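You operate a simulated robot arm through the tools that you are given. There is no shell and no other tool.

The job below is to be done with a simulated robot arm. You get a single attempt, and the scene is never put back.

TASK
Run in the purple motor in the 0.1 ohm cradle until its seat passes its aim.
Fine: seat it before the rail switch goes on; hands clear of the rail during a run; no more runs than it needs; switch off and leave it there. Where these are worked on the way, their far stop is far enough and under half their travel is too little: rail switch.

The check looks at the end state, three seconds after you hand in, the way a careful person would. Anything else that was tipped, shoved, dropped, spilled or broken makes it a failure.

THE ROBOT
A 7-joint arm with a three-finger gripper, fixed in place. Base frame: the origin is on the floor under the middle of its stand, x ahead of it, y to its left, z up; the work surface is at about z = 82.5. Lengths are in cm, angles in degrees, forces in N, time in s.
It reaches about 134.2 cm from its shoulder. Its first joint turns from -166.0 to 166.0 degrees. Payload 2.69 kg.
The tool frame sits at the grasp point between the pads (the TCP): z along the fingers, y along the line on which they close. The tips reach 3 cm beyond it. The gripper opens to 12.8 cm; its body begins 11.7 cm behind the TCP.
Orientation is that of the tool frame in the base frame, as a unit quaternion [x, y, z, w]. With the fingers straight down and closing along the base's y, the tool's x points along the base's -x, its y along +y and its z along -z.

THE INTERFACE
- The arm moves only by the tool step_arm. Its argument "commands" is a list that holds one entry, the list of rows, each a list of 7 numbers: the turn, a rotation vector about the tool's x, y, z in degrees, then the shift along the tool's x, y, z in mm, then the opening in per cent of the stroke, from 0 (shut) to 100 (fully open). In form: [[[rx, ry, rz, x, y, z, hand], ...]]. A call has 1 to 20 rows; each row shifts and turns the commanded pose from where the row before left it, along the tool's axes as they then stand. Each row takes 0.2 s and may step no farther than 5 cm and 8.6 degrees from the row before; otherwise, or with a gripper value out of range, the whole call is refused. A pose out of reach is approached as far as the arm can. The call stops where the force on the tool passes 40 N (or 10 N more than at its start, if that is more) or the arm is blocked; 0.2 s more then pass. The fingers move at their own pace (about 12.7 cm/s each) and stop on an object; they squeeze with about 32 N. The grip force told is the motor's: it shows also when the fingers shut on nothing. Time passes only in rows, and 0.2 s behind the last, so rows that do not move let the fingers close. It gives the time, the measured TCP pose, the force on the tool (base axes), the opening and the grip force at its end, in the units of the frame above (readings bear some noise), with the torque about the TCP (base axes, N m) and any sound that the robot's microphone picked up.
- Cameras (640 x 400 px; columns grow to the right, rows downward): "scene" is fixed at [39.88, -50.05, 140.57]; the picture's right is [0.95, -0.31, 0.00], its down [-0.13, -0.39, -0.91] and it looks along [0.28, 0.87, -0.41] (base axes); focal length 334 px, centre (320, 200). "wrist" rides on the gripper at [5.8, 5.4, -13.1] in the tool frame; the picture's right is [-0.68, 0.74, 0.00], its down [-0.62, -0.57, -0.55] and it looks along [-0.40, -0.37, 0.84] (tool axes); focal length 234 px, centre (320, 200). There is no depth. A picture from a camera that has moved, and an enlarged one, comes with that camera's place and axes in the base frame and with its lens.
- get_image(camera): a new picture of that camera. The clock stands still meanwhile.
- raise_lower(by): moves the trunk up (or, below 0, down) by that many cm; the arm rides with it, the base frame stays. It gives what a move gives, with no picture.
- inspect(camera, box): a new picture of the part [left, top, right, bottom] of that camera's present view, enlarged. The clock stands still meanwhile.
- finish_job(): hands the job in; it is judged then, once.

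Nothing tells you positions but the pictures and the camera data. Unless the task says otherwise, let go and move clear before handing in.

The tools are called after "Emit:" as name(argument=value, ...) on one line, values as JSON. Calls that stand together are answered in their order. step_arm: Moves the arm, as the interface text tells. Its arguments: {"type":"object","properties":{"commands":{"type":"array"}},"required":["commands"]} The other tools are called the same way: raise_lower (by) moves the trunk up or down; get_image (camera) takes a picture; inspect (camera, box) takes an enlarged picture of a part of a camera's view; finish_job () hands the job in.

At the start:

```text
time: 0.0
ee_pos: [66.36, 21.59, 120.01]
tool_rot: [0.0, 1.0, 0.0, 0.0]
ft_force: [-0.1, 0.4, 0.3]
torque: [-0.01, 0.0, 0.01]
width: 12.8
grip_force: 0.1
trunk travel left (down, up): [-15.0, 20.0]
```

scene: 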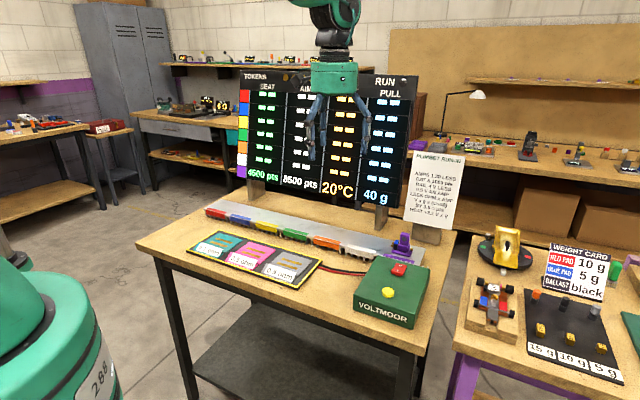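
wrist: 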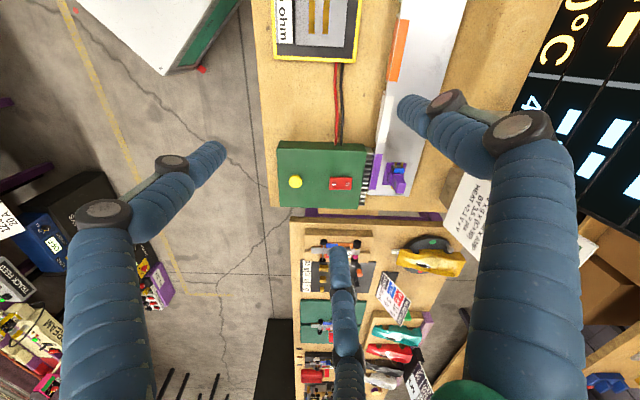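

I see a bench with a display board, a row of coloured motors on a rail, three cradles on a mat, and a green box with a red switch and yellow button. I'll look at each of them closely first.

Emit:
inspect(camera="scene", box=[230, 65, 430, 215])

Emit:
inspect(camera="scene", box=[395, 145, 475, 235])

Emit:
inspect(camera="scene", box=[180, 200, 440, 340])

Emit:
inspect(camera="wrist", box=[260, 0, 480, 220])

```text
2.67 times, centred on (330, 140) of scene
camera zoom: at [39.88, -50.05, 140.57], right [0.95, -0.31, 0.0], down [-0.13, -0.39, -0.91], along [0.28, 0.87, -0.41], focal length 891 px, centre (293, 360)
```

zoom: 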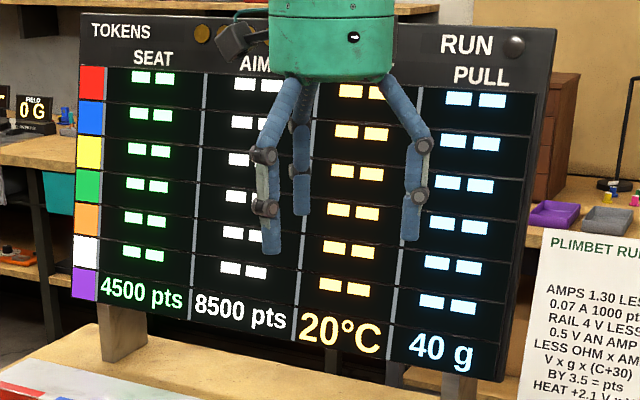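

```text
4.44 times, centred on (435, 190) of scene
camera zoom: at [39.88, -50.05, 140.57], right [0.95, -0.31, 0.0], down [-0.13, -0.39, -0.91], along [0.28, 0.87, -0.41], focal length 1485 px, centre (-191, 244)
```

zoom: 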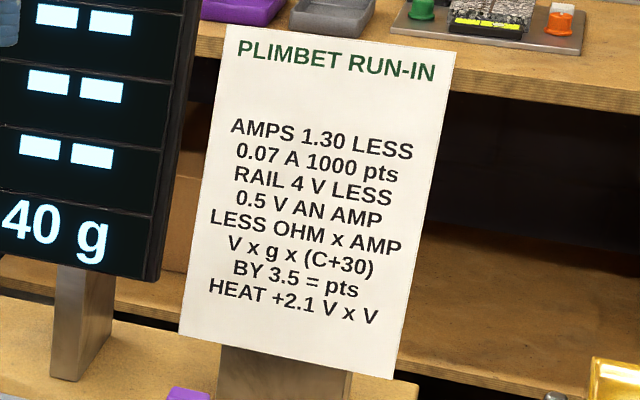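

```text
2.46 times, centred on (310, 270) of scene
camera zoom: at [39.88, -50.05, 140.57], right [0.95, -0.31, 0.0], down [-0.13, -0.39, -0.91], along [0.28, 0.87, -0.41], focal length 822 px, centre (345, 28)
```

zoom: 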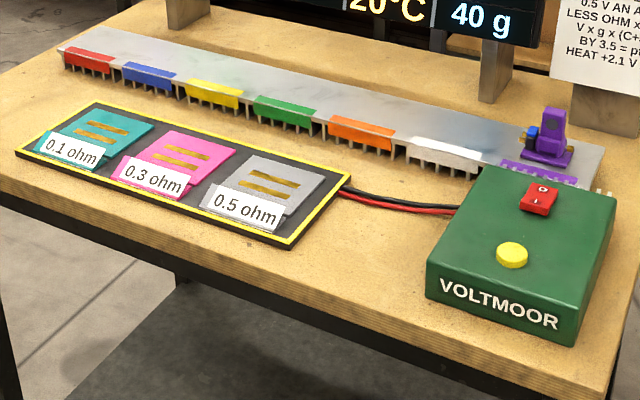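

```text
1.82 times, centred on (370, 110) of wrist
camera zoom: at [60.63, 27.08, 132.99], right [0.68, 0.74, 0.0], down [0.62, -0.57, 0.55], along [0.4, -0.37, -0.84], focal length 426 px, centre (229, 364)
```

zoom: 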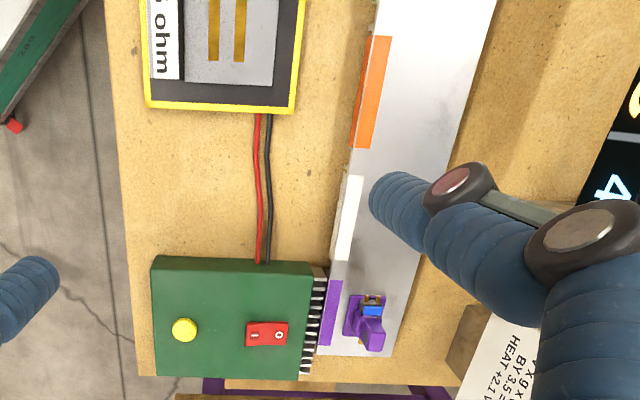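

The board gives purple's seat as 4500 and its aim as 8500, with a 20°C and 40 g row. The purple motor seems to stand at the right end of the grey strip, and the teal 0.1 ohm cradle is at the left of the mat. I'll zoom in on the motor, cradle and box before planning.

Emit:
inspect(camera="scene", box=[375, 215, 435, 265])

Emit:
inspect(camera="scene", box=[180, 220, 260, 280])

Emit:
inspect(camera="scene", box=[350, 250, 440, 330])

Emit:
inspect(camera="wrist", box=[360, 140, 430, 200])

Emit:
inspect(camera="scene", box=[230, 60, 430, 100])

```text
8.00 times, centred on (405, 240) of scene
camera zoom: at [39.88, -50.05, 140.57], right [0.95, -0.31, 0.0], down [-0.13, -0.39, -0.91], along [0.28, 0.87, -0.41], focal length 2672 px, centre (-360, -120)
```

zoom: 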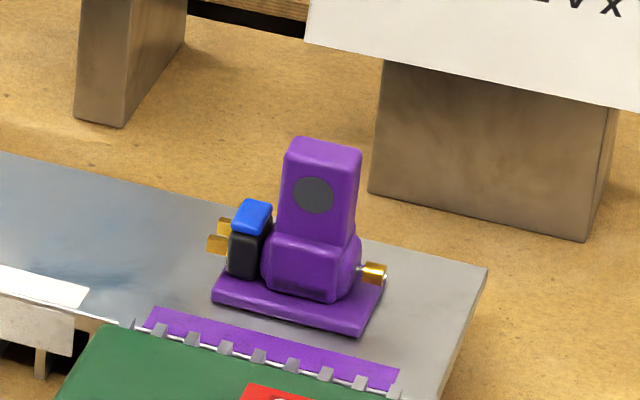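

```text
6.67 times, centred on (220, 250) of scene
camera zoom: at [39.88, -50.05, 140.57], right [0.95, -0.31, 0.0], down [-0.13, -0.39, -0.91], along [0.28, 0.87, -0.41], focal length 2227 px, centre (987, -133)
```

zoom: 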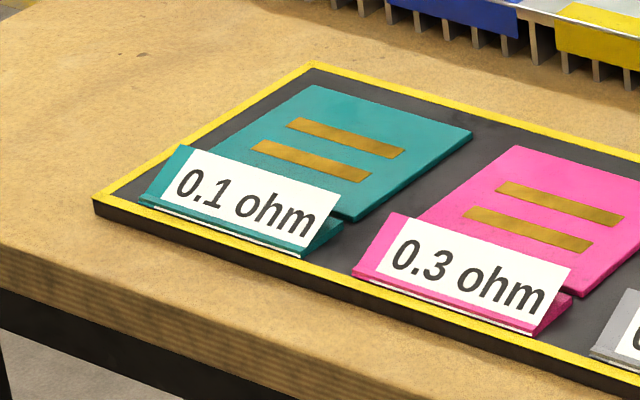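

```text
5.00 times, centred on (395, 290) of scene
camera zoom: at [39.88, -50.05, 140.57], right [0.95, -0.31, 0.0], down [-0.13, -0.39, -0.91], along [0.28, 0.87, -0.41], focal length 1670 px, centre (-55, -250)
```

zoom: 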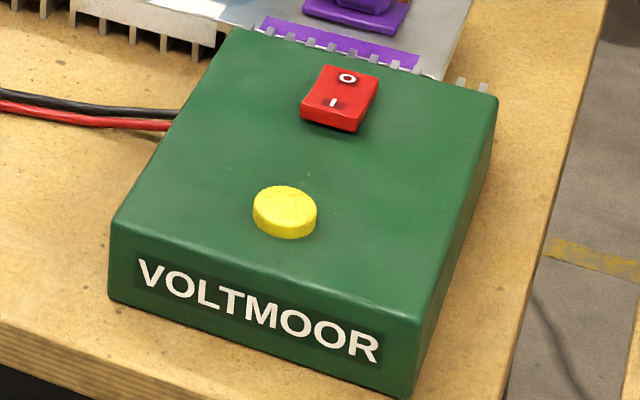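

```text
6.67 times, centred on (395, 170) of wrist
camera zoom: at [60.63, 27.08, 132.99], right [0.68, 0.74, 0.0], down [0.62, -0.57, 0.55], along [0.4, -0.37, -0.84], focal length 1561 px, centre (-180, 400)
```

zoom: 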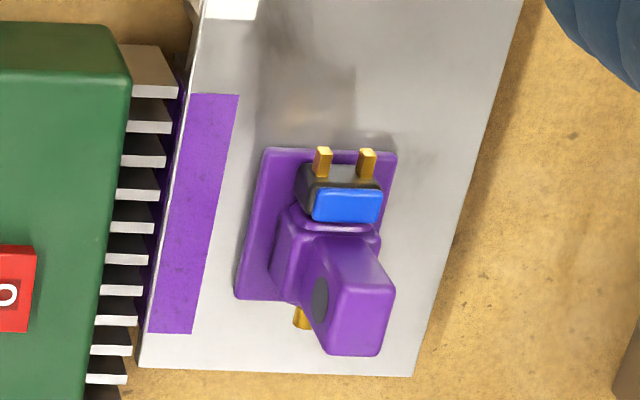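

```text
3.20 times, centred on (330, 80) of scene
camera zoom: at [39.88, -50.05, 140.57], right [0.95, -0.31, 0.0], down [-0.13, -0.39, -0.91], along [0.28, 0.87, -0.41], focal length 1069 px, centre (288, 584)
```

zoom: 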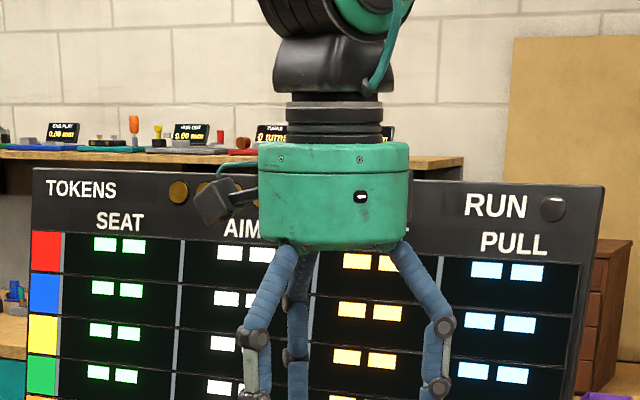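

The purple motor has a base plate, a tower to hold it by, and its terminals facing left. By my estimate it stands near (90, 24), with the bench turned about 45° to the base axes. I'll turn the gripper to match the bench and move to hover above the motor for a better look.

Emit:
step_arm(commands=[[[0, 0, 8, 0, 0, 0, 100], [0, 0, 8, 0, 0, 0, 100], [0, 0, 8, 0, 0, 0, 100], [0, 0, 8, 0, 0, 0, 100], [0, 0, 8, 0, 0, 0, 100], [0, 0, 5, 0, 0, 0, 100], [0, 0, 0, -25, 32, 0, 100], [0, 0, 0, -25, 32, 0, 100], [0, 0, 0, -25, 32, 0, 100], [0, 0, 0, -25, 30, 0, 100], [0, 0, 0, -25, 30, 0, 100], [0, 0, 0, -25, 25, 0, 100], [0, 0, 0, 0, 0, 0, 100]]])

Emit:
get_image(camera="wrist")

Emit:
get_image(camera="scene")

```text
time: 2.8
ee_pos: [90.05, 23.79, 120.1]
tool_rot: [0.383, 0.924, 0.0, -0.001]
ft_force: [0.0, -0.4, -0.8]
torque: [0.02, 0.05, 0.04]
width: 12.79
grip_force: 0.0
trunk travel left (down, up): [-15.0, 20.0]
```

```text
taken
camera wrist: at [89.74, 31.86, 133.08], right [1.0, 0.04, 0.0], down [0.04, -0.84, 0.55], along [0.02, -0.55, -0.84], focal length 234 px, centre (320, 200)
```

wrist: 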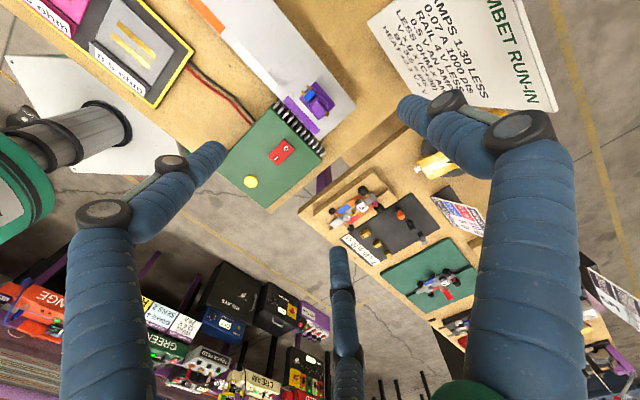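

```text
taken
```

scene: 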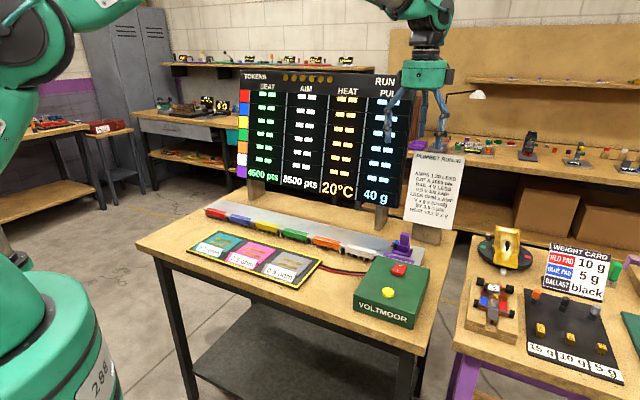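

The gripper hovers almost directly above the motor, and six tokens show on the board. I'll zoom in to measure the motor and the rail.

Emit:
inspect(camera="wrist", box=[270, 60, 370, 140])

Emit:
inspect(camera="wrist", box=[200, 60, 360, 220])

Emit:
inspect(camera="scene", box=[230, 65, 430, 215])

```text
5.00 times, centred on (320, 100) of wrist
camera zoom: at [89.74, 31.86, 133.08], right [1.0, 0.04, 0.0], down [0.04, -0.84, 0.55], along [0.02, -0.55, -0.84], focal length 1171 px, centre (320, 700)
```

zoom: 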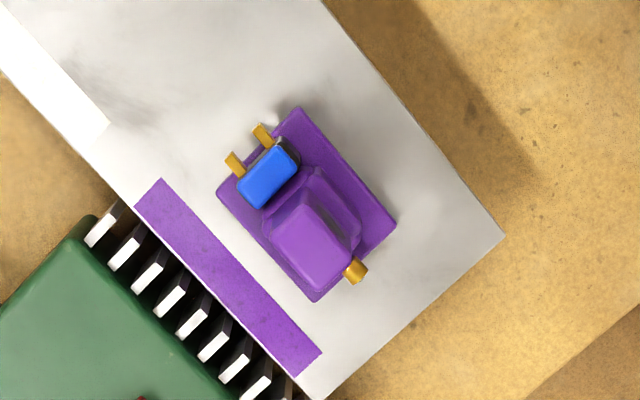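

```text
2.50 times, centred on (280, 140) of wrist
camera zoom: at [89.74, 31.86, 133.08], right [1.0, 0.04, 0.0], down [0.04, -0.84, 0.55], along [0.02, -0.55, -0.84], focal length 585 px, centre (420, 350)
```

zoom: 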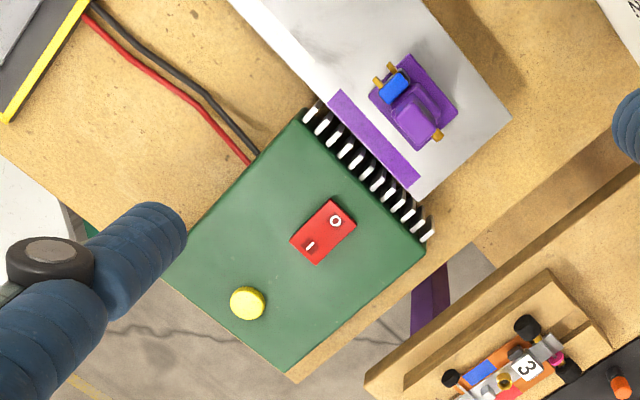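

```text
2.67 times, centred on (330, 140) of scene
camera zoom: at [39.88, -50.05, 140.57], right [0.95, -0.31, 0.0], down [-0.13, -0.39, -0.91], along [0.28, 0.87, -0.41], focal length 891 px, centre (293, 360)
```

zoom: 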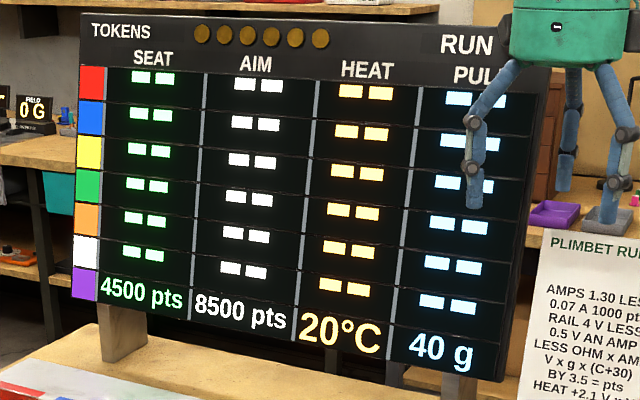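

The motor's plate, tower and rail edges line up with the 45° bench direction. I'll zoom further to get the tower's exact centre and height.

Emit:
inspect(camera="wrist", box=[298, 78, 352, 124])

Emit:
inspect(camera="scene", box=[385, 225, 433, 260])

```text
8.70 times, centred on (325, 101) of wrist
camera zoom: at [89.74, 31.86, 133.08], right [1.0, 0.04, 0.0], down [0.04, -0.84, 0.55], along [0.02, -0.55, -0.84], focal length 2036 px, centre (276, 1061)
```

zoom: 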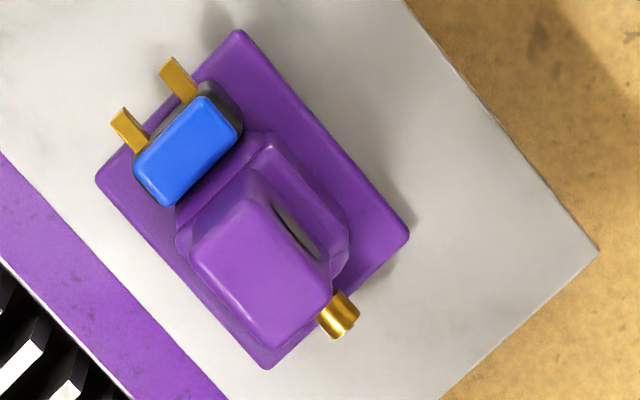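

```text
11.43 times, centred on (409, 242) of scene
camera zoom: at [39.88, -50.05, 140.57], right [0.95, -0.31, 0.0], down [-0.13, -0.39, -0.91], along [0.28, 0.87, -0.41], focal length 3818 px, centre (-697, -286)
```

zoom: 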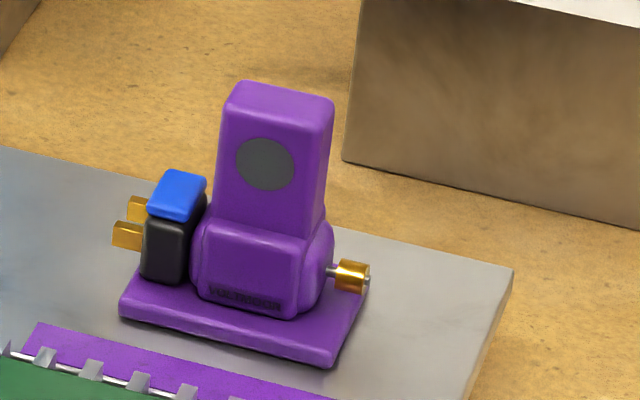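

The tower carries dark grip discs on its front and back faces, at about (89.7, 23.1) with its top near z 91. I'll close the fingers partway in free air to see how they come together.

Emit:
step_arm(commands=[[[0, 0, 0, 0, 0, 0, 20], [0, 0, 0, 0, 0, 0, 20], [0, 0, 0, 0, 0, 0, 20], [0, 0, 0, 0, 0, 0, 20]]])

Emit:
get_image(camera="wrist")

Emit:
inspect(camera="scene", box=[370, 30, 480, 180])

```text
time: 3.8
ee_pos: [89.94, 23.79, 120.22]
tool_rot: [0.383, 0.924, 0.0, 0.001]
ft_force: [-1.1, 0.3, 0.5]
torque: [0.04, 0.01, -0.01]
width: 2.56
grip_force: 0.1
trunk travel left (down, up): [-15.0, 20.0]
```

```text
taken
camera wrist: at [89.66, 31.86, 133.11], right [1.0, 0.04, 0.0], down [0.04, -0.84, 0.55], along [0.02, -0.55, -0.84], focal length 234 px, centre (320, 200)
```

wrist: 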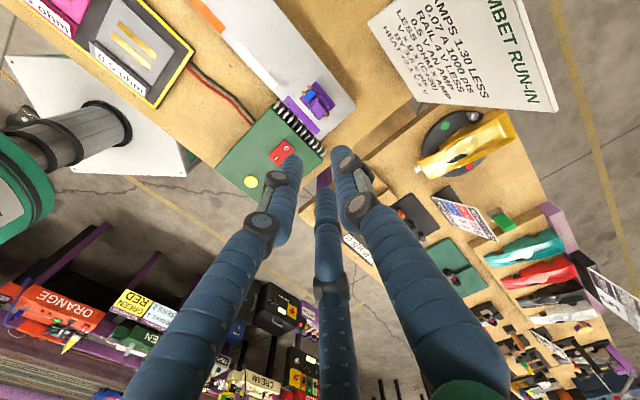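

```text
2.67 times, centred on (425, 105) of scene
camera zoom: at [39.88, -50.05, 140.57], right [0.95, -0.31, 0.0], down [-0.13, -0.39, -0.91], along [0.28, 0.87, -0.41], focal length 891 px, centre (40, 453)
```

zoom: 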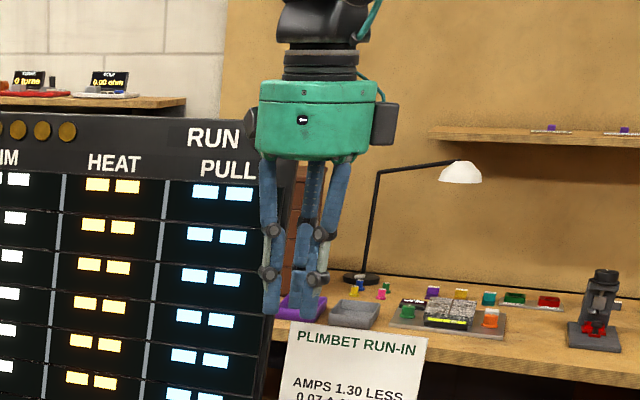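

The three fingers close evenly on a common centre, with one at the back and two at the front. I'll descend partway above the tower with the hand partly open and re-check the alignment.

Emit:
step_arm(commands=[[[0, 0, 0, -3.4, -11.5, 0, 65], [0, 0, 0, 0, 0, 45, 65], [0, 0, 0, 0, 0, 45, 65], [0, 0, 0, 0, 0, 45, 65], [0, 0, 0, 0, 0, 45, 65], [0, 0, 0, 0, 0, 30, 65], [0, 0, 0, 0, 0, 0, 65]]])

Emit:
get_image(camera="wrist")

Emit:
inspect(camera="scene", box=[360, 170, 460, 270])

```text
time: 5.4
ee_pos: [89.1, 22.96, 98.98]
tool_rot: [0.383, 0.924, 0.0, 0.0]
ft_force: [-0.2, 0.0, -0.2]
torque: [-0.02, 0.01, -0.02]
width: 8.31
grip_force: 0.0
trunk travel left (down, up): [-15.0, 20.0]
```

```text
taken
camera wrist: at [88.93, 30.97, 111.99], right [1.0, 0.04, 0.0], down [0.04, -0.84, 0.55], along [0.02, -0.55, -0.84], focal length 234 px, centre (320, 200)
```

wrist: 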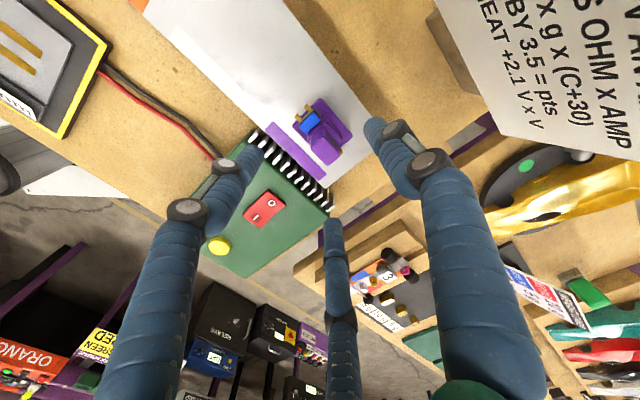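

```text
4.00 times, centred on (410, 220) of scene
camera zoom: at [39.88, -50.05, 140.57], right [0.95, -0.31, 0.0], down [-0.13, -0.39, -0.91], along [0.28, 0.87, -0.41], focal length 1336 px, centre (-40, 120)
```

zoom: 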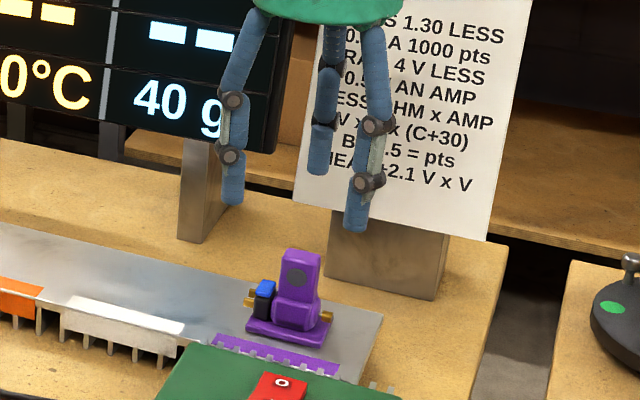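

The motor sits between the open fingers. I'll zoom in on it to refine the tower's centre.

Emit:
inspect(camera="wrist", box=[280, 85, 370, 175])

```text
4.44 times, centred on (325, 130) of wrist
camera zoom: at [88.93, 30.97, 111.99], right [1.0, 0.04, 0.0], down [0.04, -0.84, 0.55], along [0.02, -0.55, -0.84], focal length 1041 px, centre (298, 511)
```

zoom: 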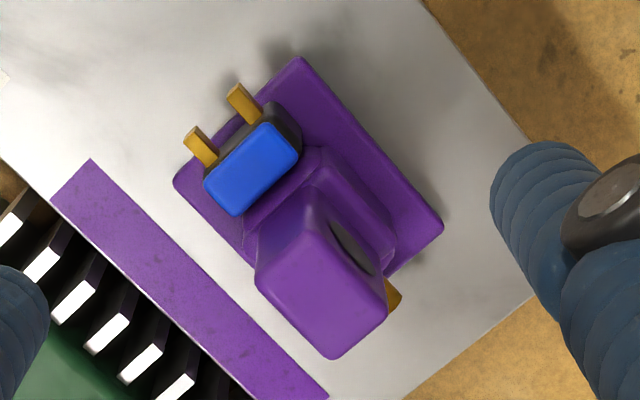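

The tower top centre works out at about (89.7, 23.0, 91.4), with the blue cap top at 88.4. I'll lower so the fingertips stay just above the cap, close on the tower and check.

Emit:
step_arm(commands=[[[0, 0, 0, -2, 0.5, 30, 65], [0, 0, 0, 0, 0, 30, 65], [0, 0, 0, 0, 0, 13, 65], [0, 0, 0, 0, 0, 0, 65]]])

Emit:
inspect(camera="scene", box=[360, 180, 460, 270])

Emit:
get_image(camera="wrist")

```text
time: 6.4
ee_pos: [89.21, 22.73, 91.7]
tool_rot: [0.383, 0.924, 0.0, 0.0]
ft_force: [0.5, 1.3, -0.1]
torque: [0.0, 0.0, -0.01]
width: 8.32
grip_force: 0.1
trunk travel left (down, up): [-15.0, 20.0]
```

```text
4.44 times, centred on (410, 225) of scene
camera zoom: at [39.88, -50.05, 140.57], right [0.95, -0.31, 0.0], down [-0.13, -0.39, -0.91], along [0.28, 0.87, -0.41], focal length 1485 px, centre (-80, 89)
```

zoom: 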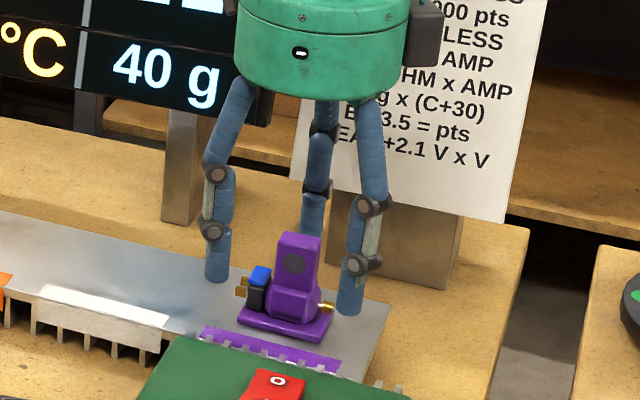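

```text
taken
camera wrist: at [89.04, 30.72, 104.74], right [1.0, 0.04, 0.0], down [0.04, -0.84, 0.55], along [0.02, -0.55, -0.84], focal length 234 px, centre (320, 200)
```

wrist: 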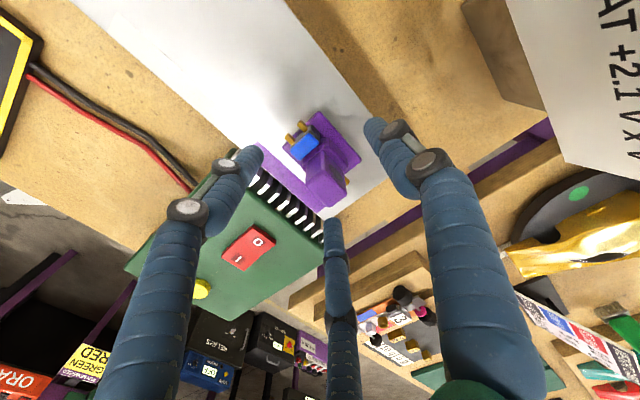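

The fingers straddle the tower with its centre where I wanted it. I'll close on it now.

Emit:
step_arm(commands=[[[0, 0, 0, 0, 0, 0, 40], [0, 0, 0, 0, 0, 0, 25], [0, 0, 0, 0, 0, 0, 15], [0, 0, 0, 0, 0, 0, 5], [0, 0, 0, 0, 0, 0, 5], [0, 0, 0, 0, 0, 0, 5]]])

Emit:
inspect(camera="scene", box=[375, 200, 445, 270])

Emit:
inspect(camera="wrist", box=[260, 80, 380, 230])

```text
time: 7.8
ee_pos: [89.25, 22.78, 91.75]
tool_rot: [0.382, 0.924, 0.0, 0.0]
ft_force: [0.6, 0.2, -0.8]
torque: [0.0, -0.03, 0.01]
width: 2.48
grip_force: 32.2
trunk travel left (down, up): [-15.0, 20.0]
```

```text
5.71 times, centred on (410, 235) of scene
camera zoom: at [39.88, -50.05, 140.57], right [0.95, -0.31, 0.0], down [-0.13, -0.39, -0.91], along [0.28, 0.87, -0.41], focal length 1909 px, centre (-194, 0)
```

zoom: 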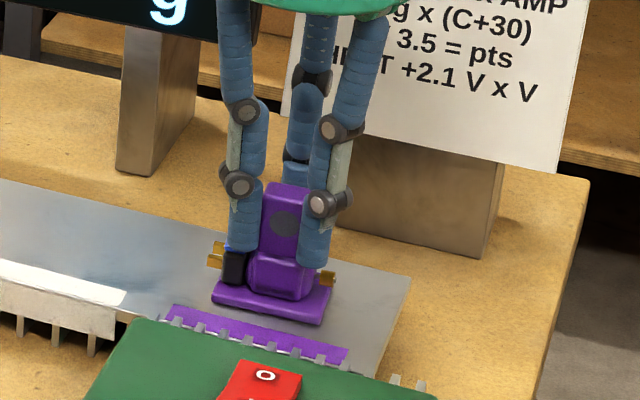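

```text
2.67 times, centred on (320, 155) of wrist
camera zoom: at [89.04, 30.73, 104.74], right [1.0, 0.04, 0.0], down [0.04, -0.84, 0.55], along [0.02, -0.55, -0.84], focal length 624 px, centre (320, 320)
```

zoom: 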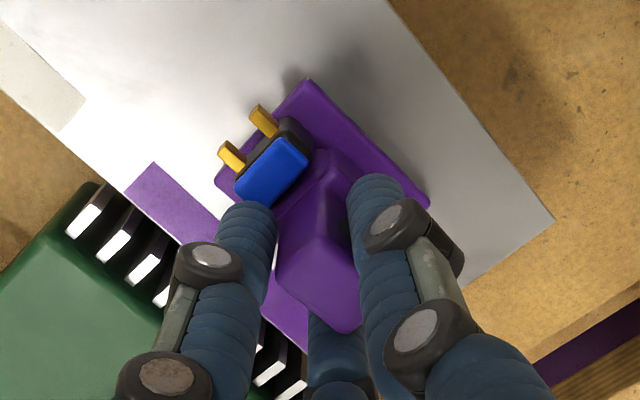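

The grip is holding at 2.48 cm and 32 N, and the motor stayed square. I'll lift it and check that it comes up.

Emit:
step_arm(commands=[[[0, 0, 0, 0, 0, -10, 5], [0, 0, 0, 0, 0, -20, 5], [0, 0, 0, 0, 0, -30, 5], [0, 0, 0, 0, 0, -30, 5], [0, 0, 0, 0, 0, -30, 5], [0, 0, 0, 0, 0, 0, 5]]])

Emit:
inspect(camera="wrist", box=[260, 80, 380, 230])

Emit:
get_image(camera="scene")

```text
time: 9.2
ee_pos: [89.47, 22.76, 103.63]
tool_rot: [0.382, 0.924, -0.001, 0.0]
ft_force: [-0.7, 0.0, -1.1]
torque: [0.01, -0.03, 0.03]
width: 2.46
grip_force: 32.0
trunk travel left (down, up): [-15.0, 20.0]
```

```text
2.67 times, centred on (320, 155) of wrist
camera zoom: at [89.13, 30.74, 116.66], right [1.0, 0.04, 0.0], down [0.04, -0.84, 0.55], along [0.02, -0.55, -0.84], focal length 624 px, centre (320, 320)
```

zoom: 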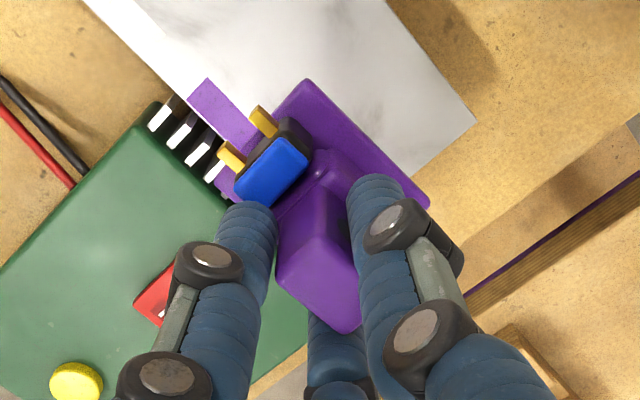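

```text
taken
```

scene: 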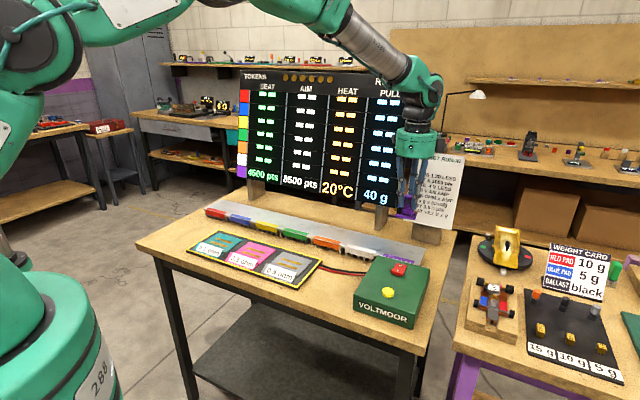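

The motor is held and clear of the rail. I'll carry it left at height toward the 0.1 ohm cradle and stop beside it so the camera can see the cradle unobstructed.

Emit:
step_arm(commands=[[[0, 0, 0, 20, -5, 0, 5], [0, 0, 0, 40, -11, 0, 5], [0, 0, 0, 40, -11, 0, 5], [0, 0, 0, 40, -11, 0, 5], [0, 0, 0, 40, -11, 0, 5], [0, 0, 0, 40, -11, 0, 5], [0, 0, 0, 40, -11, 0, 5], [0, 0, 0, 40, -11, 0, 5], [0, 0, 0, 40, -11, 0, 5], [0, 0, 0, 40, -11, 0, 5], [0, 0, 0, 40, -11, 0, 5], [0, 0, 0, 20, -5, 0, 5], [0, 0, 0, 0, 0, 0, 5], [0, 0, 0, 0, 0, 0, 5]]])

Emit:
get_image(camera="wrist")

Emit:
get_image(camera="scene")

```text
time: 12.2
ee_pos: [50.0, 45.22, 103.58]
tool_rot: [0.383, 0.924, 0.0, 0.0]
ft_force: [-0.1, 0.5, -1.9]
torque: [0.01, 0.03, -0.02]
width: 2.5
grip_force: 32.3
trunk travel left (down, up): [-15.0, 20.0]
```

```text
taken
camera wrist: at [49.77, 53.28, 116.61], right [1.0, 0.04, 0.0], down [0.04, -0.84, 0.55], along [0.02, -0.55, -0.84], focal length 234 px, centre (320, 200)
```

wrist: 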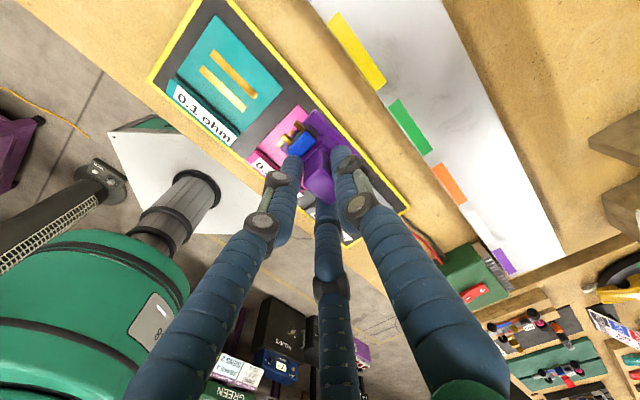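

```text
taken
```

scene: 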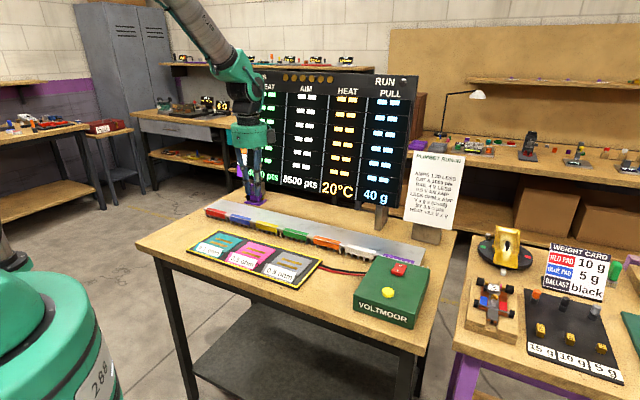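

The 0.1 ohm cradle is in clear view on the left of the wrist picture. I'll zoom in to measure its contact strips.

Emit:
inspect(camera="wrist", box=[150, 0, 290, 140])

Emit:
inspect(camera="wrist", box=[270, 90, 370, 210])

```text
2.86 times, centred on (220, 70) of wrist
camera zoom: at [49.77, 53.28, 116.61], right [1.0, 0.04, 0.0], down [0.04, -0.84, 0.55], along [0.02, -0.55, -0.84], focal length 669 px, centre (606, 571)
```

zoom: 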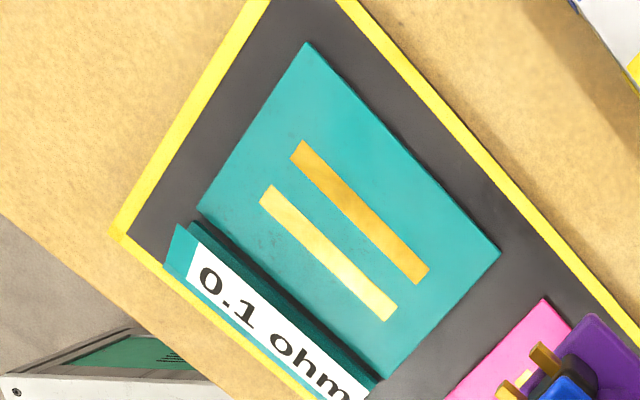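

```text
3.33 times, centred on (320, 150) of wrist
camera zoom: at [49.77, 53.28, 116.61], right [1.0, 0.04, 0.0], down [0.04, -0.84, 0.55], along [0.02, -0.55, -0.84], focal length 781 px, centre (320, 367)
```

zoom: 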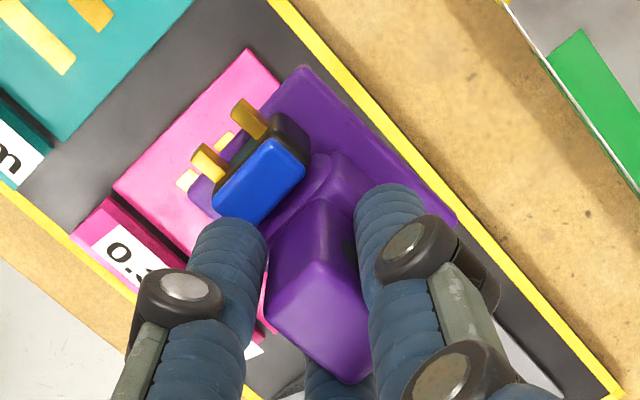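

The contact strips' centre comes out near (38.1, 49.1) at about z 83.3. I'll move the motor to just above the cradle and look again before lowering.

Emit:
step_arm(commands=[[[0, 0, 0, 35.5, -19.8, 0, 5], [0, 0, 0, 35.5, -19.8, 0, 5], [0, 0, 0, 35.6, -19.9, 0, 5], [0, 0, 0, 0, 0, 30, 5], [0, 0, 0, 0, 0, 30, 5], [0, 0, 0, 0, 0, 0, 5], [0, 0, 0, 0, 0, 0, 5]]])

Emit:
get_image(camera="wrist")

Emit:
inspect(camera="scene", box=[170, 170, 270, 290])

Emit:
inspect(camera="wrist", box=[250, 60, 390, 220])

```text
time: 13.8
ee_pos: [37.99, 48.58, 97.78]
tool_rot: [0.382, 0.924, 0.0, 0.0]
ft_force: [0.2, 0.6, -1.2]
torque: [0.03, 0.03, 0.0]
width: 2.52
grip_force: 32.2
trunk travel left (down, up): [-15.0, 20.0]
```

```text
taken
camera wrist: at [37.81, 56.67, 110.76], right [1.0, 0.04, 0.0], down [0.04, -0.84, 0.55], along [0.02, -0.55, -0.84], focal length 234 px, centre (320, 200)
```

wrist: 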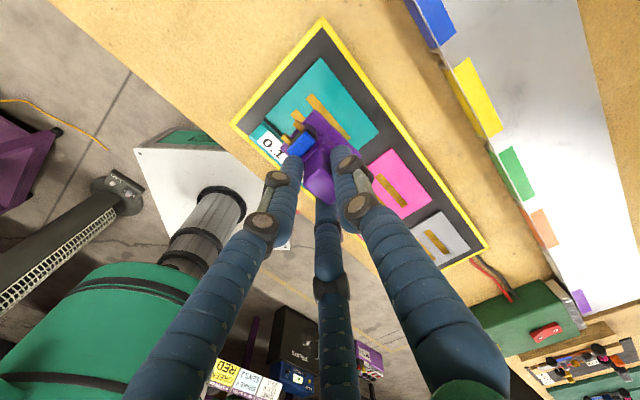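

```text
3.33 times, centred on (220, 230) of scene
camera zoom: at [39.88, -50.05, 140.57], right [0.95, -0.31, 0.0], down [-0.13, -0.39, -0.91], along [0.28, 0.87, -0.41], focal length 1114 px, centre (653, 100)
```

zoom: 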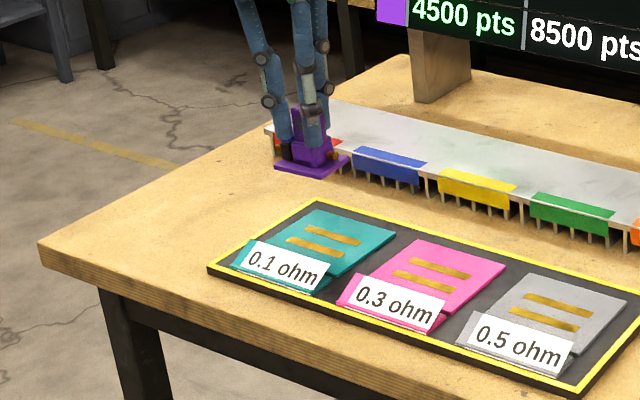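

```text
2.50 times, centred on (320, 140) of wrist
camera zoom: at [37.81, 56.67, 110.76], right [1.0, 0.04, 0.0], down [0.04, -0.84, 0.55], along [0.02, -0.55, -0.84], focal length 585 px, centre (320, 350)
```

zoom: 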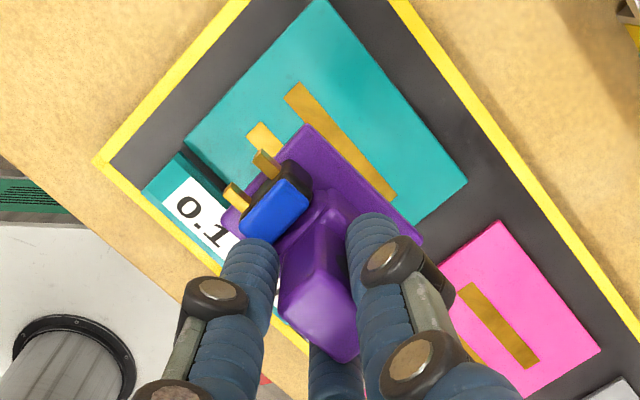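

The motor's plate is almost over the contact strips, about 2 mm too far back. I'll lower most of the way and measure again at close range.

Emit:
step_arm(commands=[[[0, 0, 0, 0, -1, 20, 5], [0, 0, 0, 0, 0, 20, 5], [0, 0, 0, 0, 0, 20, 5], [0, 0, 0, 0, 0, 0, 5], [0, 0, 0, 0, 0, 0, 5]]])

Emit:
inspect(camera="wrist", box=[250, 60, 390, 220])

Emit:
inspect(camera="scene", box=[180, 195, 260, 275])

```text
time: 15.0
ee_pos: [37.84, 48.46, 91.73]
tool_rot: [0.383, 0.924, 0.0, -0.001]
ft_force: [-0.1, 0.7, -1.9]
torque: [0.0, 0.01, -0.03]
width: 2.5
grip_force: 31.9
trunk travel left (down, up): [-15.0, 20.0]
```

```text
2.50 times, centred on (320, 140) of wrist
camera zoom: at [37.72, 56.46, 104.76], right [1.0, 0.04, 0.0], down [0.04, -0.84, 0.55], along [0.02, -0.55, -0.84], focal length 585 px, centre (320, 350)
```

zoom: 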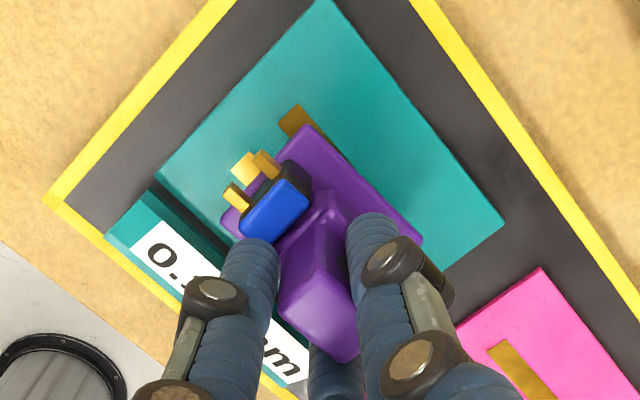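

```text
5.00 times, centred on (220, 235) of scene
camera zoom: at [39.88, -50.05, 140.57], right [0.95, -0.31, 0.0], down [-0.13, -0.39, -0.91], along [0.28, 0.87, -0.41], focal length 1670 px, centre (820, 25)
```

zoom: 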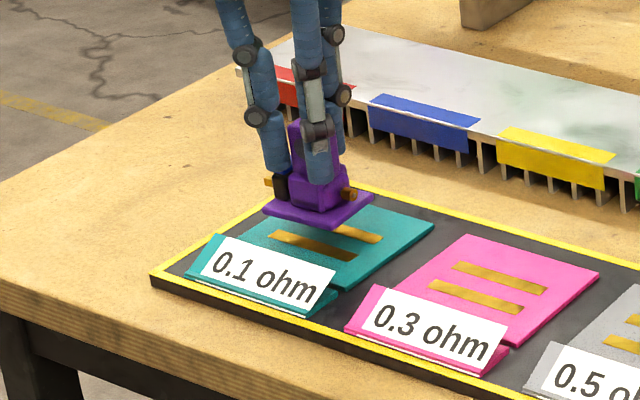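

The plate is now within a couple of millimetres of the strips' centre, with about 2 cm still to go. I'll trim slightly and lower gently.

Emit:
step_arm(commands=[[[0, 0, 0, -1.5, 1.5, 5, 5], [0, 0, 0, 0, 0, 5, 5], [0, 0, 0, 0, 0, 5, 5], [0, 0, 0, 0, 0, 0, 5], [0, 0, 0, 0, 0, 0, 5]]])

Emit:
inspect(camera="scene", box=[190, 205, 250, 265])

Emit:
inspect(camera="wrist", box=[250, 60, 390, 220])

```text
time: 16.2
ee_pos: [38.16, 48.48, 90.27]
tool_rot: [0.383, 0.924, 0.0, 0.0]
ft_force: [-0.7, -0.1, -0.4]
torque: [0.01, 0.0, 0.01]
width: 2.53
grip_force: 31.2
trunk travel left (down, up): [-15.0, 20.0]
```

```text
6.67 times, centred on (220, 235) of scene
camera zoom: at [39.88, -50.05, 140.57], right [0.95, -0.31, 0.0], down [-0.13, -0.39, -0.91], along [0.28, 0.87, -0.41], focal length 2227 px, centre (987, -33)
```

zoom: 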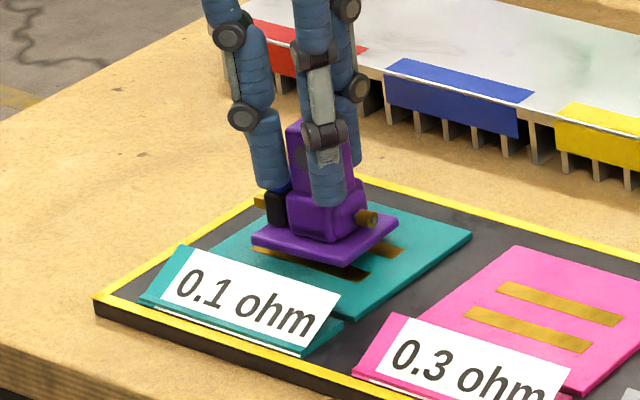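

```text
2.50 times, centred on (320, 140) of wrist
camera zoom: at [37.92, 56.53, 103.24], right [1.0, 0.04, 0.0], down [0.04, -0.84, 0.55], along [0.02, -0.55, -0.84], focal length 585 px, centre (320, 350)
```

zoom: 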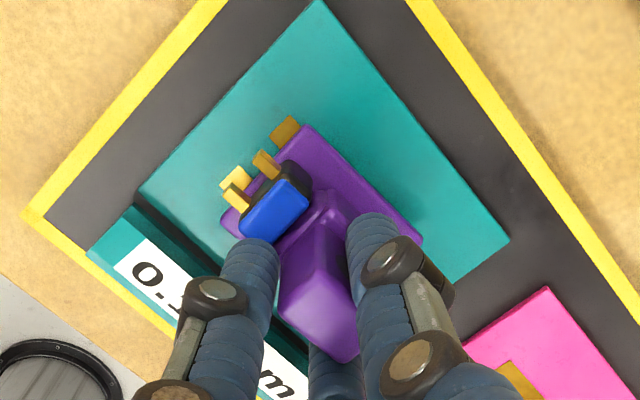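

The strips now show evenly at both ends of the plate and about half a centimetre of gap remains. I'll go down in small steps until it touches.

Emit:
step_arm(commands=[[[0, 0, 0, 0, 0, 2, 5], [0, 0, 0, 0, 0, 1, 5], [0, 0, 0, 0, 0, 0, 5]]])

Emit:
step_arm(commands=[[[0, 0, 0, 0, 0, 1, 5], [0, 0, 0, 0, 0, 1, 5], [0, 0, 0, 0, 0, 0, 5]]])

Emit:
inspect(camera="scene", box=[190, 205, 250, 265])

```text
time: 17.0
ee_pos: [38.13, 48.54, 89.91]
tool_rot: [0.383, 0.924, 0.001, -0.001]
ft_force: [-0.5, 0.6, -1.2]
torque: [-0.02, 0.02, 0.01]
width: 2.5
grip_force: 31.7
trunk travel left (down, up): [-15.0, 20.0]
```

```text
time: 17.8
ee_pos: [38.12, 48.58, 89.85]
tool_rot: [0.383, 0.924, 0.001, 0.0]
ft_force: [-0.3, 0.4, -0.8]
torque: [-0.05, -0.01, 0.01]
width: 2.51
grip_force: 31.9
trunk travel left (down, up): [-15.0, 20.0]
```

```text
6.67 times, centred on (220, 235) of scene
camera zoom: at [39.88, -50.05, 140.57], right [0.95, -0.31, 0.0], down [-0.13, -0.39, -0.91], along [0.28, 0.87, -0.41], focal length 2227 px, centre (987, -33)
```

zoom: 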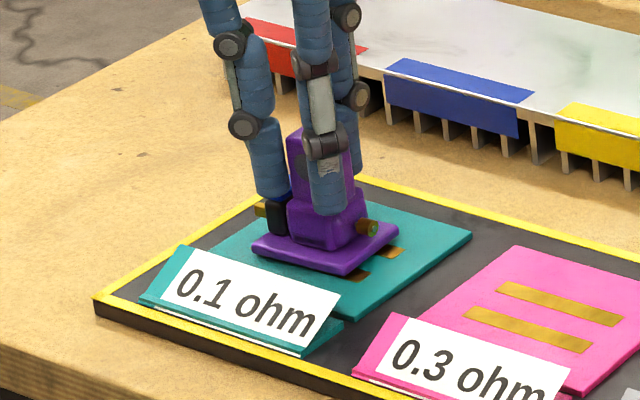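

It looks very nearly down. I'll continue in single millimetres, watching for the force to turn upward.

Emit:
step_arm(commands=[[[0, 0, 0, 0, 0, 1, 5], [0, 0, 0, 0, 0, 0, 5]]])

Emit:
step_arm(commands=[[[0, 0, 0, 0, 0, 1, 5], [0, 0, 0, 0, 0, 0, 5]]])

Emit:
inspect(camera="scene", box=[195, 225, 245, 260])

```text
time: 18.4
ee_pos: [38.02, 48.61, 89.59]
tool_rot: [0.383, 0.924, 0.0, 0.0]
ft_force: [-0.3, -0.1, -0.3]
torque: [0.02, -0.02, -0.02]
width: 2.53
grip_force: 31.5
trunk travel left (down, up): [-15.0, 20.0]
```

```text
time: 19.0
ee_pos: [38.13, 48.56, 89.58]
tool_rot: [0.383, 0.924, 0.0, 0.0]
ft_force: [-0.2, 0.0, 1.1]
torque: [0.05, 0.0, -0.02]
width: 2.5
grip_force: 31.9
trunk travel left (down, up): [-15.0, 20.0]
```

```text
11.43 times, centred on (220, 242) of scene
camera zoom: at [39.88, -50.05, 140.57], right [0.95, -0.31, 0.0], down [-0.13, -0.39, -0.91], along [0.28, 0.87, -0.41], focal length 3818 px, centre (1463, -286)
```

zoom: 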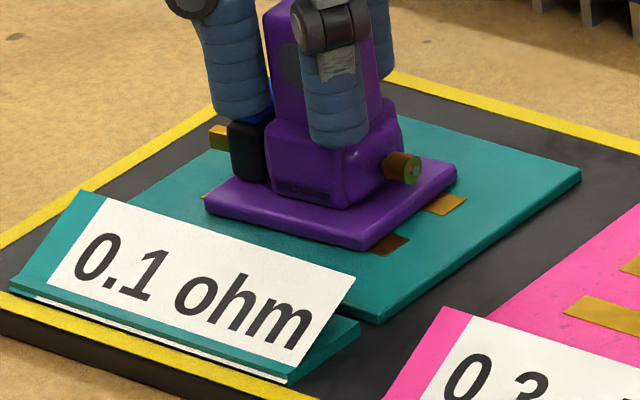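

The force has just turned positive, so it may be touching. One more millimetre to confirm contact.

Emit:
step_arm(commands=[[[0, 0, 0, 0, 0, 1, 5], [0, 0, 0, 0, 0, 0, 5], [0, 0, 0, 0, 0, 0, 5]]])

Emit:
inspect(camera="wrist", box=[250, 60, 390, 220])

```text
time: 19.8
ee_pos: [38.16, 48.52, 89.51]
tool_rot: [0.383, 0.924, 0.0, 0.0]
ft_force: [-1.7, -4.4, 17.5]
torque: [-0.22, 0.11, -0.01]
width: 2.5
grip_force: 32.3
trunk travel left (down, up): [-15.0, 20.0]
```

```text
2.50 times, centred on (320, 140) of wrist
camera zoom: at [37.89, 56.53, 102.54], right [1.0, 0.04, 0.0], down [0.03, -0.84, 0.55], along [0.02, -0.55, -0.84], focal length 585 px, centre (320, 350)
```

zoom: 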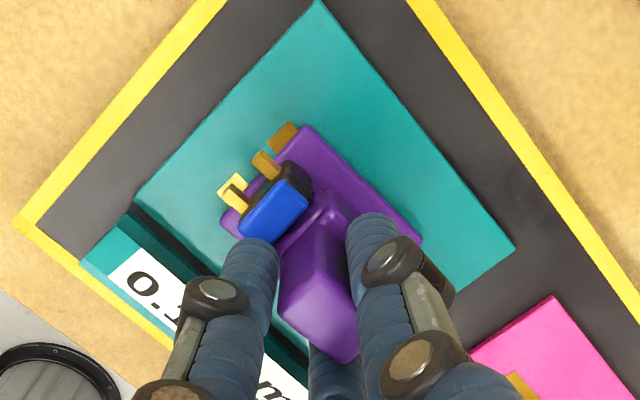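

Contact is confirmed at 17 N. I'll ease off slightly, open the hand and check that the motor stays put.

Emit:
step_arm(commands=[[[0, 0, 0, 0, 0, -0.8, 5], [0, 0, 0, 0, 0, 0, 5], [0, 0, 0, 0, 0, 0, 24], [0, 0, 0, 0, 0, 0, 35], [0, 0, 0, 0, 0, 0, 50], [0, 0, 0, 0, 0, 0, 65], [0, 0, 0, 0, 0, 0, 65]]])

Emit:
inspect(camera="scene", box=[180, 205, 260, 265])

Emit:
inspect(camera="wrist", box=[250, 60, 390, 220])

```text
time: 21.4
ee_pos: [38.03, 48.62, 89.6]
tool_rot: [0.383, 0.924, 0.0, 0.0]
ft_force: [-0.5, 0.0, -0.5]
torque: [0.01, 0.02, -0.01]
width: 8.35
grip_force: 0.0
trunk travel left (down, up): [-15.0, 20.0]
```

```text
6.67 times, centred on (220, 235) of scene
camera zoom: at [39.88, -50.05, 140.57], right [0.95, -0.31, 0.0], down [-0.13, -0.39, -0.91], along [0.28, 0.87, -0.41], focal length 2227 px, centre (987, -33)
```

zoom: 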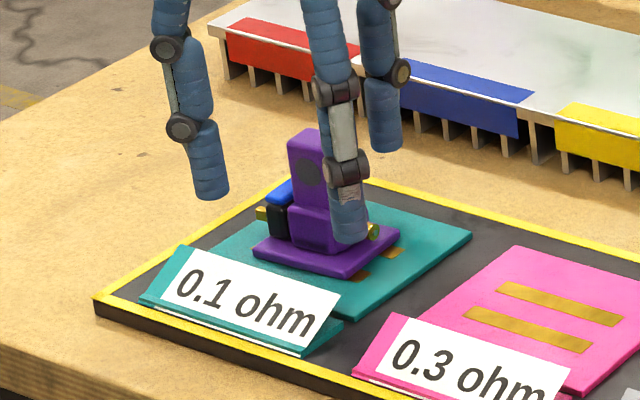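

```text
2.50 times, centred on (320, 140) of wrist
camera zoom: at [37.9, 56.57, 102.47], right [1.0, 0.04, 0.0], down [0.04, -0.84, 0.55], along [0.02, -0.55, -0.84], focal length 585 px, centre (320, 350)
```

zoom: 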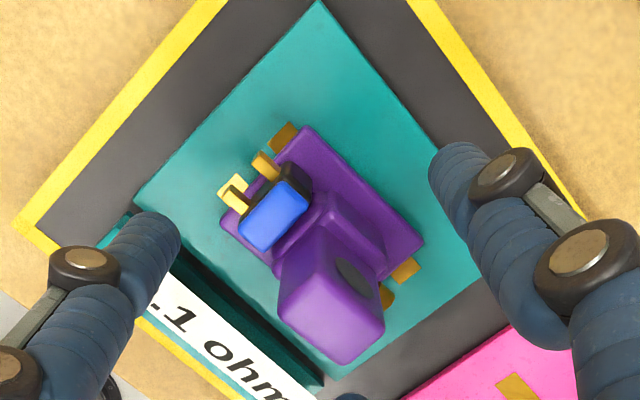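

The motor stands square on the cradle with the hand open. I'll raise straight up and take another look.

Emit:
step_arm(commands=[[[0, 0, 0, 0, 0, -20, 65], [0, 0, 0, 0, 0, -40, 65], [0, 0, 0, 0, 0, -40, 65], [0, 0, 0, 0, 0, -40, 65], [0, 0, 0, 0, 0, -40, 65], [0, 0, 0, 0, 0, 0, 65], [0, 0, 0, 0, 0, 0, 65]]])

Emit:
inspect(camera="wrist", box=[250, 40, 390, 180])

Emit:
inspect(camera="scene", box=[180, 205, 260, 265])

Emit:
inspect(camera="scene", box=[230, 65, 430, 215])

```text
time: 23.0
ee_pos: [38.38, 48.58, 107.37]
tool_rot: [0.382, 0.924, 0.001, 0.0]
ft_force: [0.4, -0.5, -0.9]
torque: [-0.03, 0.01, 0.02]
width: 8.34
grip_force: 0.1
trunk travel left (down, up): [-15.0, 20.0]
```

```text
2.86 times, centred on (320, 110) of wrist
camera zoom: at [38.13, 56.65, 120.37], right [1.0, 0.04, 0.0], down [0.04, -0.84, 0.55], along [0.02, -0.55, -0.84], focal length 669 px, centre (320, 457)
```

zoom: 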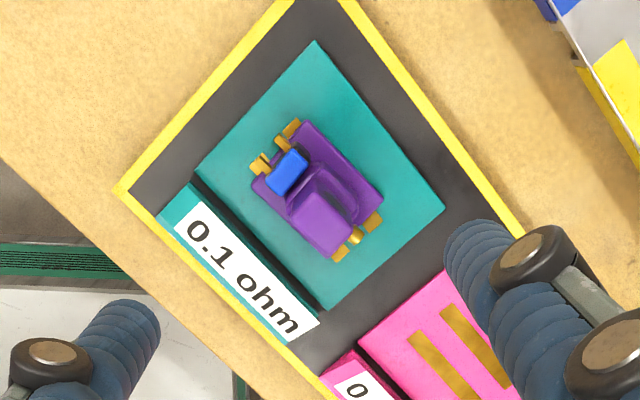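

```text
6.67 times, centred on (220, 235) of scene
camera zoom: at [39.88, -50.05, 140.57], right [0.95, -0.31, 0.0], down [-0.13, -0.39, -0.91], along [0.28, 0.87, -0.41], focal length 2227 px, centre (987, -33)
```

zoom: 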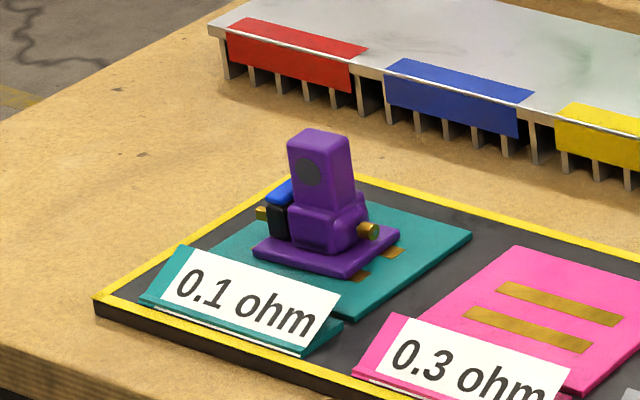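

```text
2.67 times, centred on (330, 140) of scene
camera zoom: at [39.88, -50.05, 140.57], right [0.95, -0.31, 0.0], down [-0.13, -0.39, -0.91], along [0.28, 0.87, -0.41], focal length 891 px, centre (293, 360)
```

zoom: 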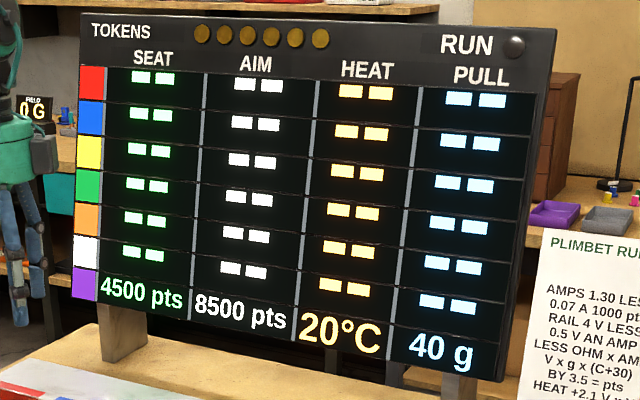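

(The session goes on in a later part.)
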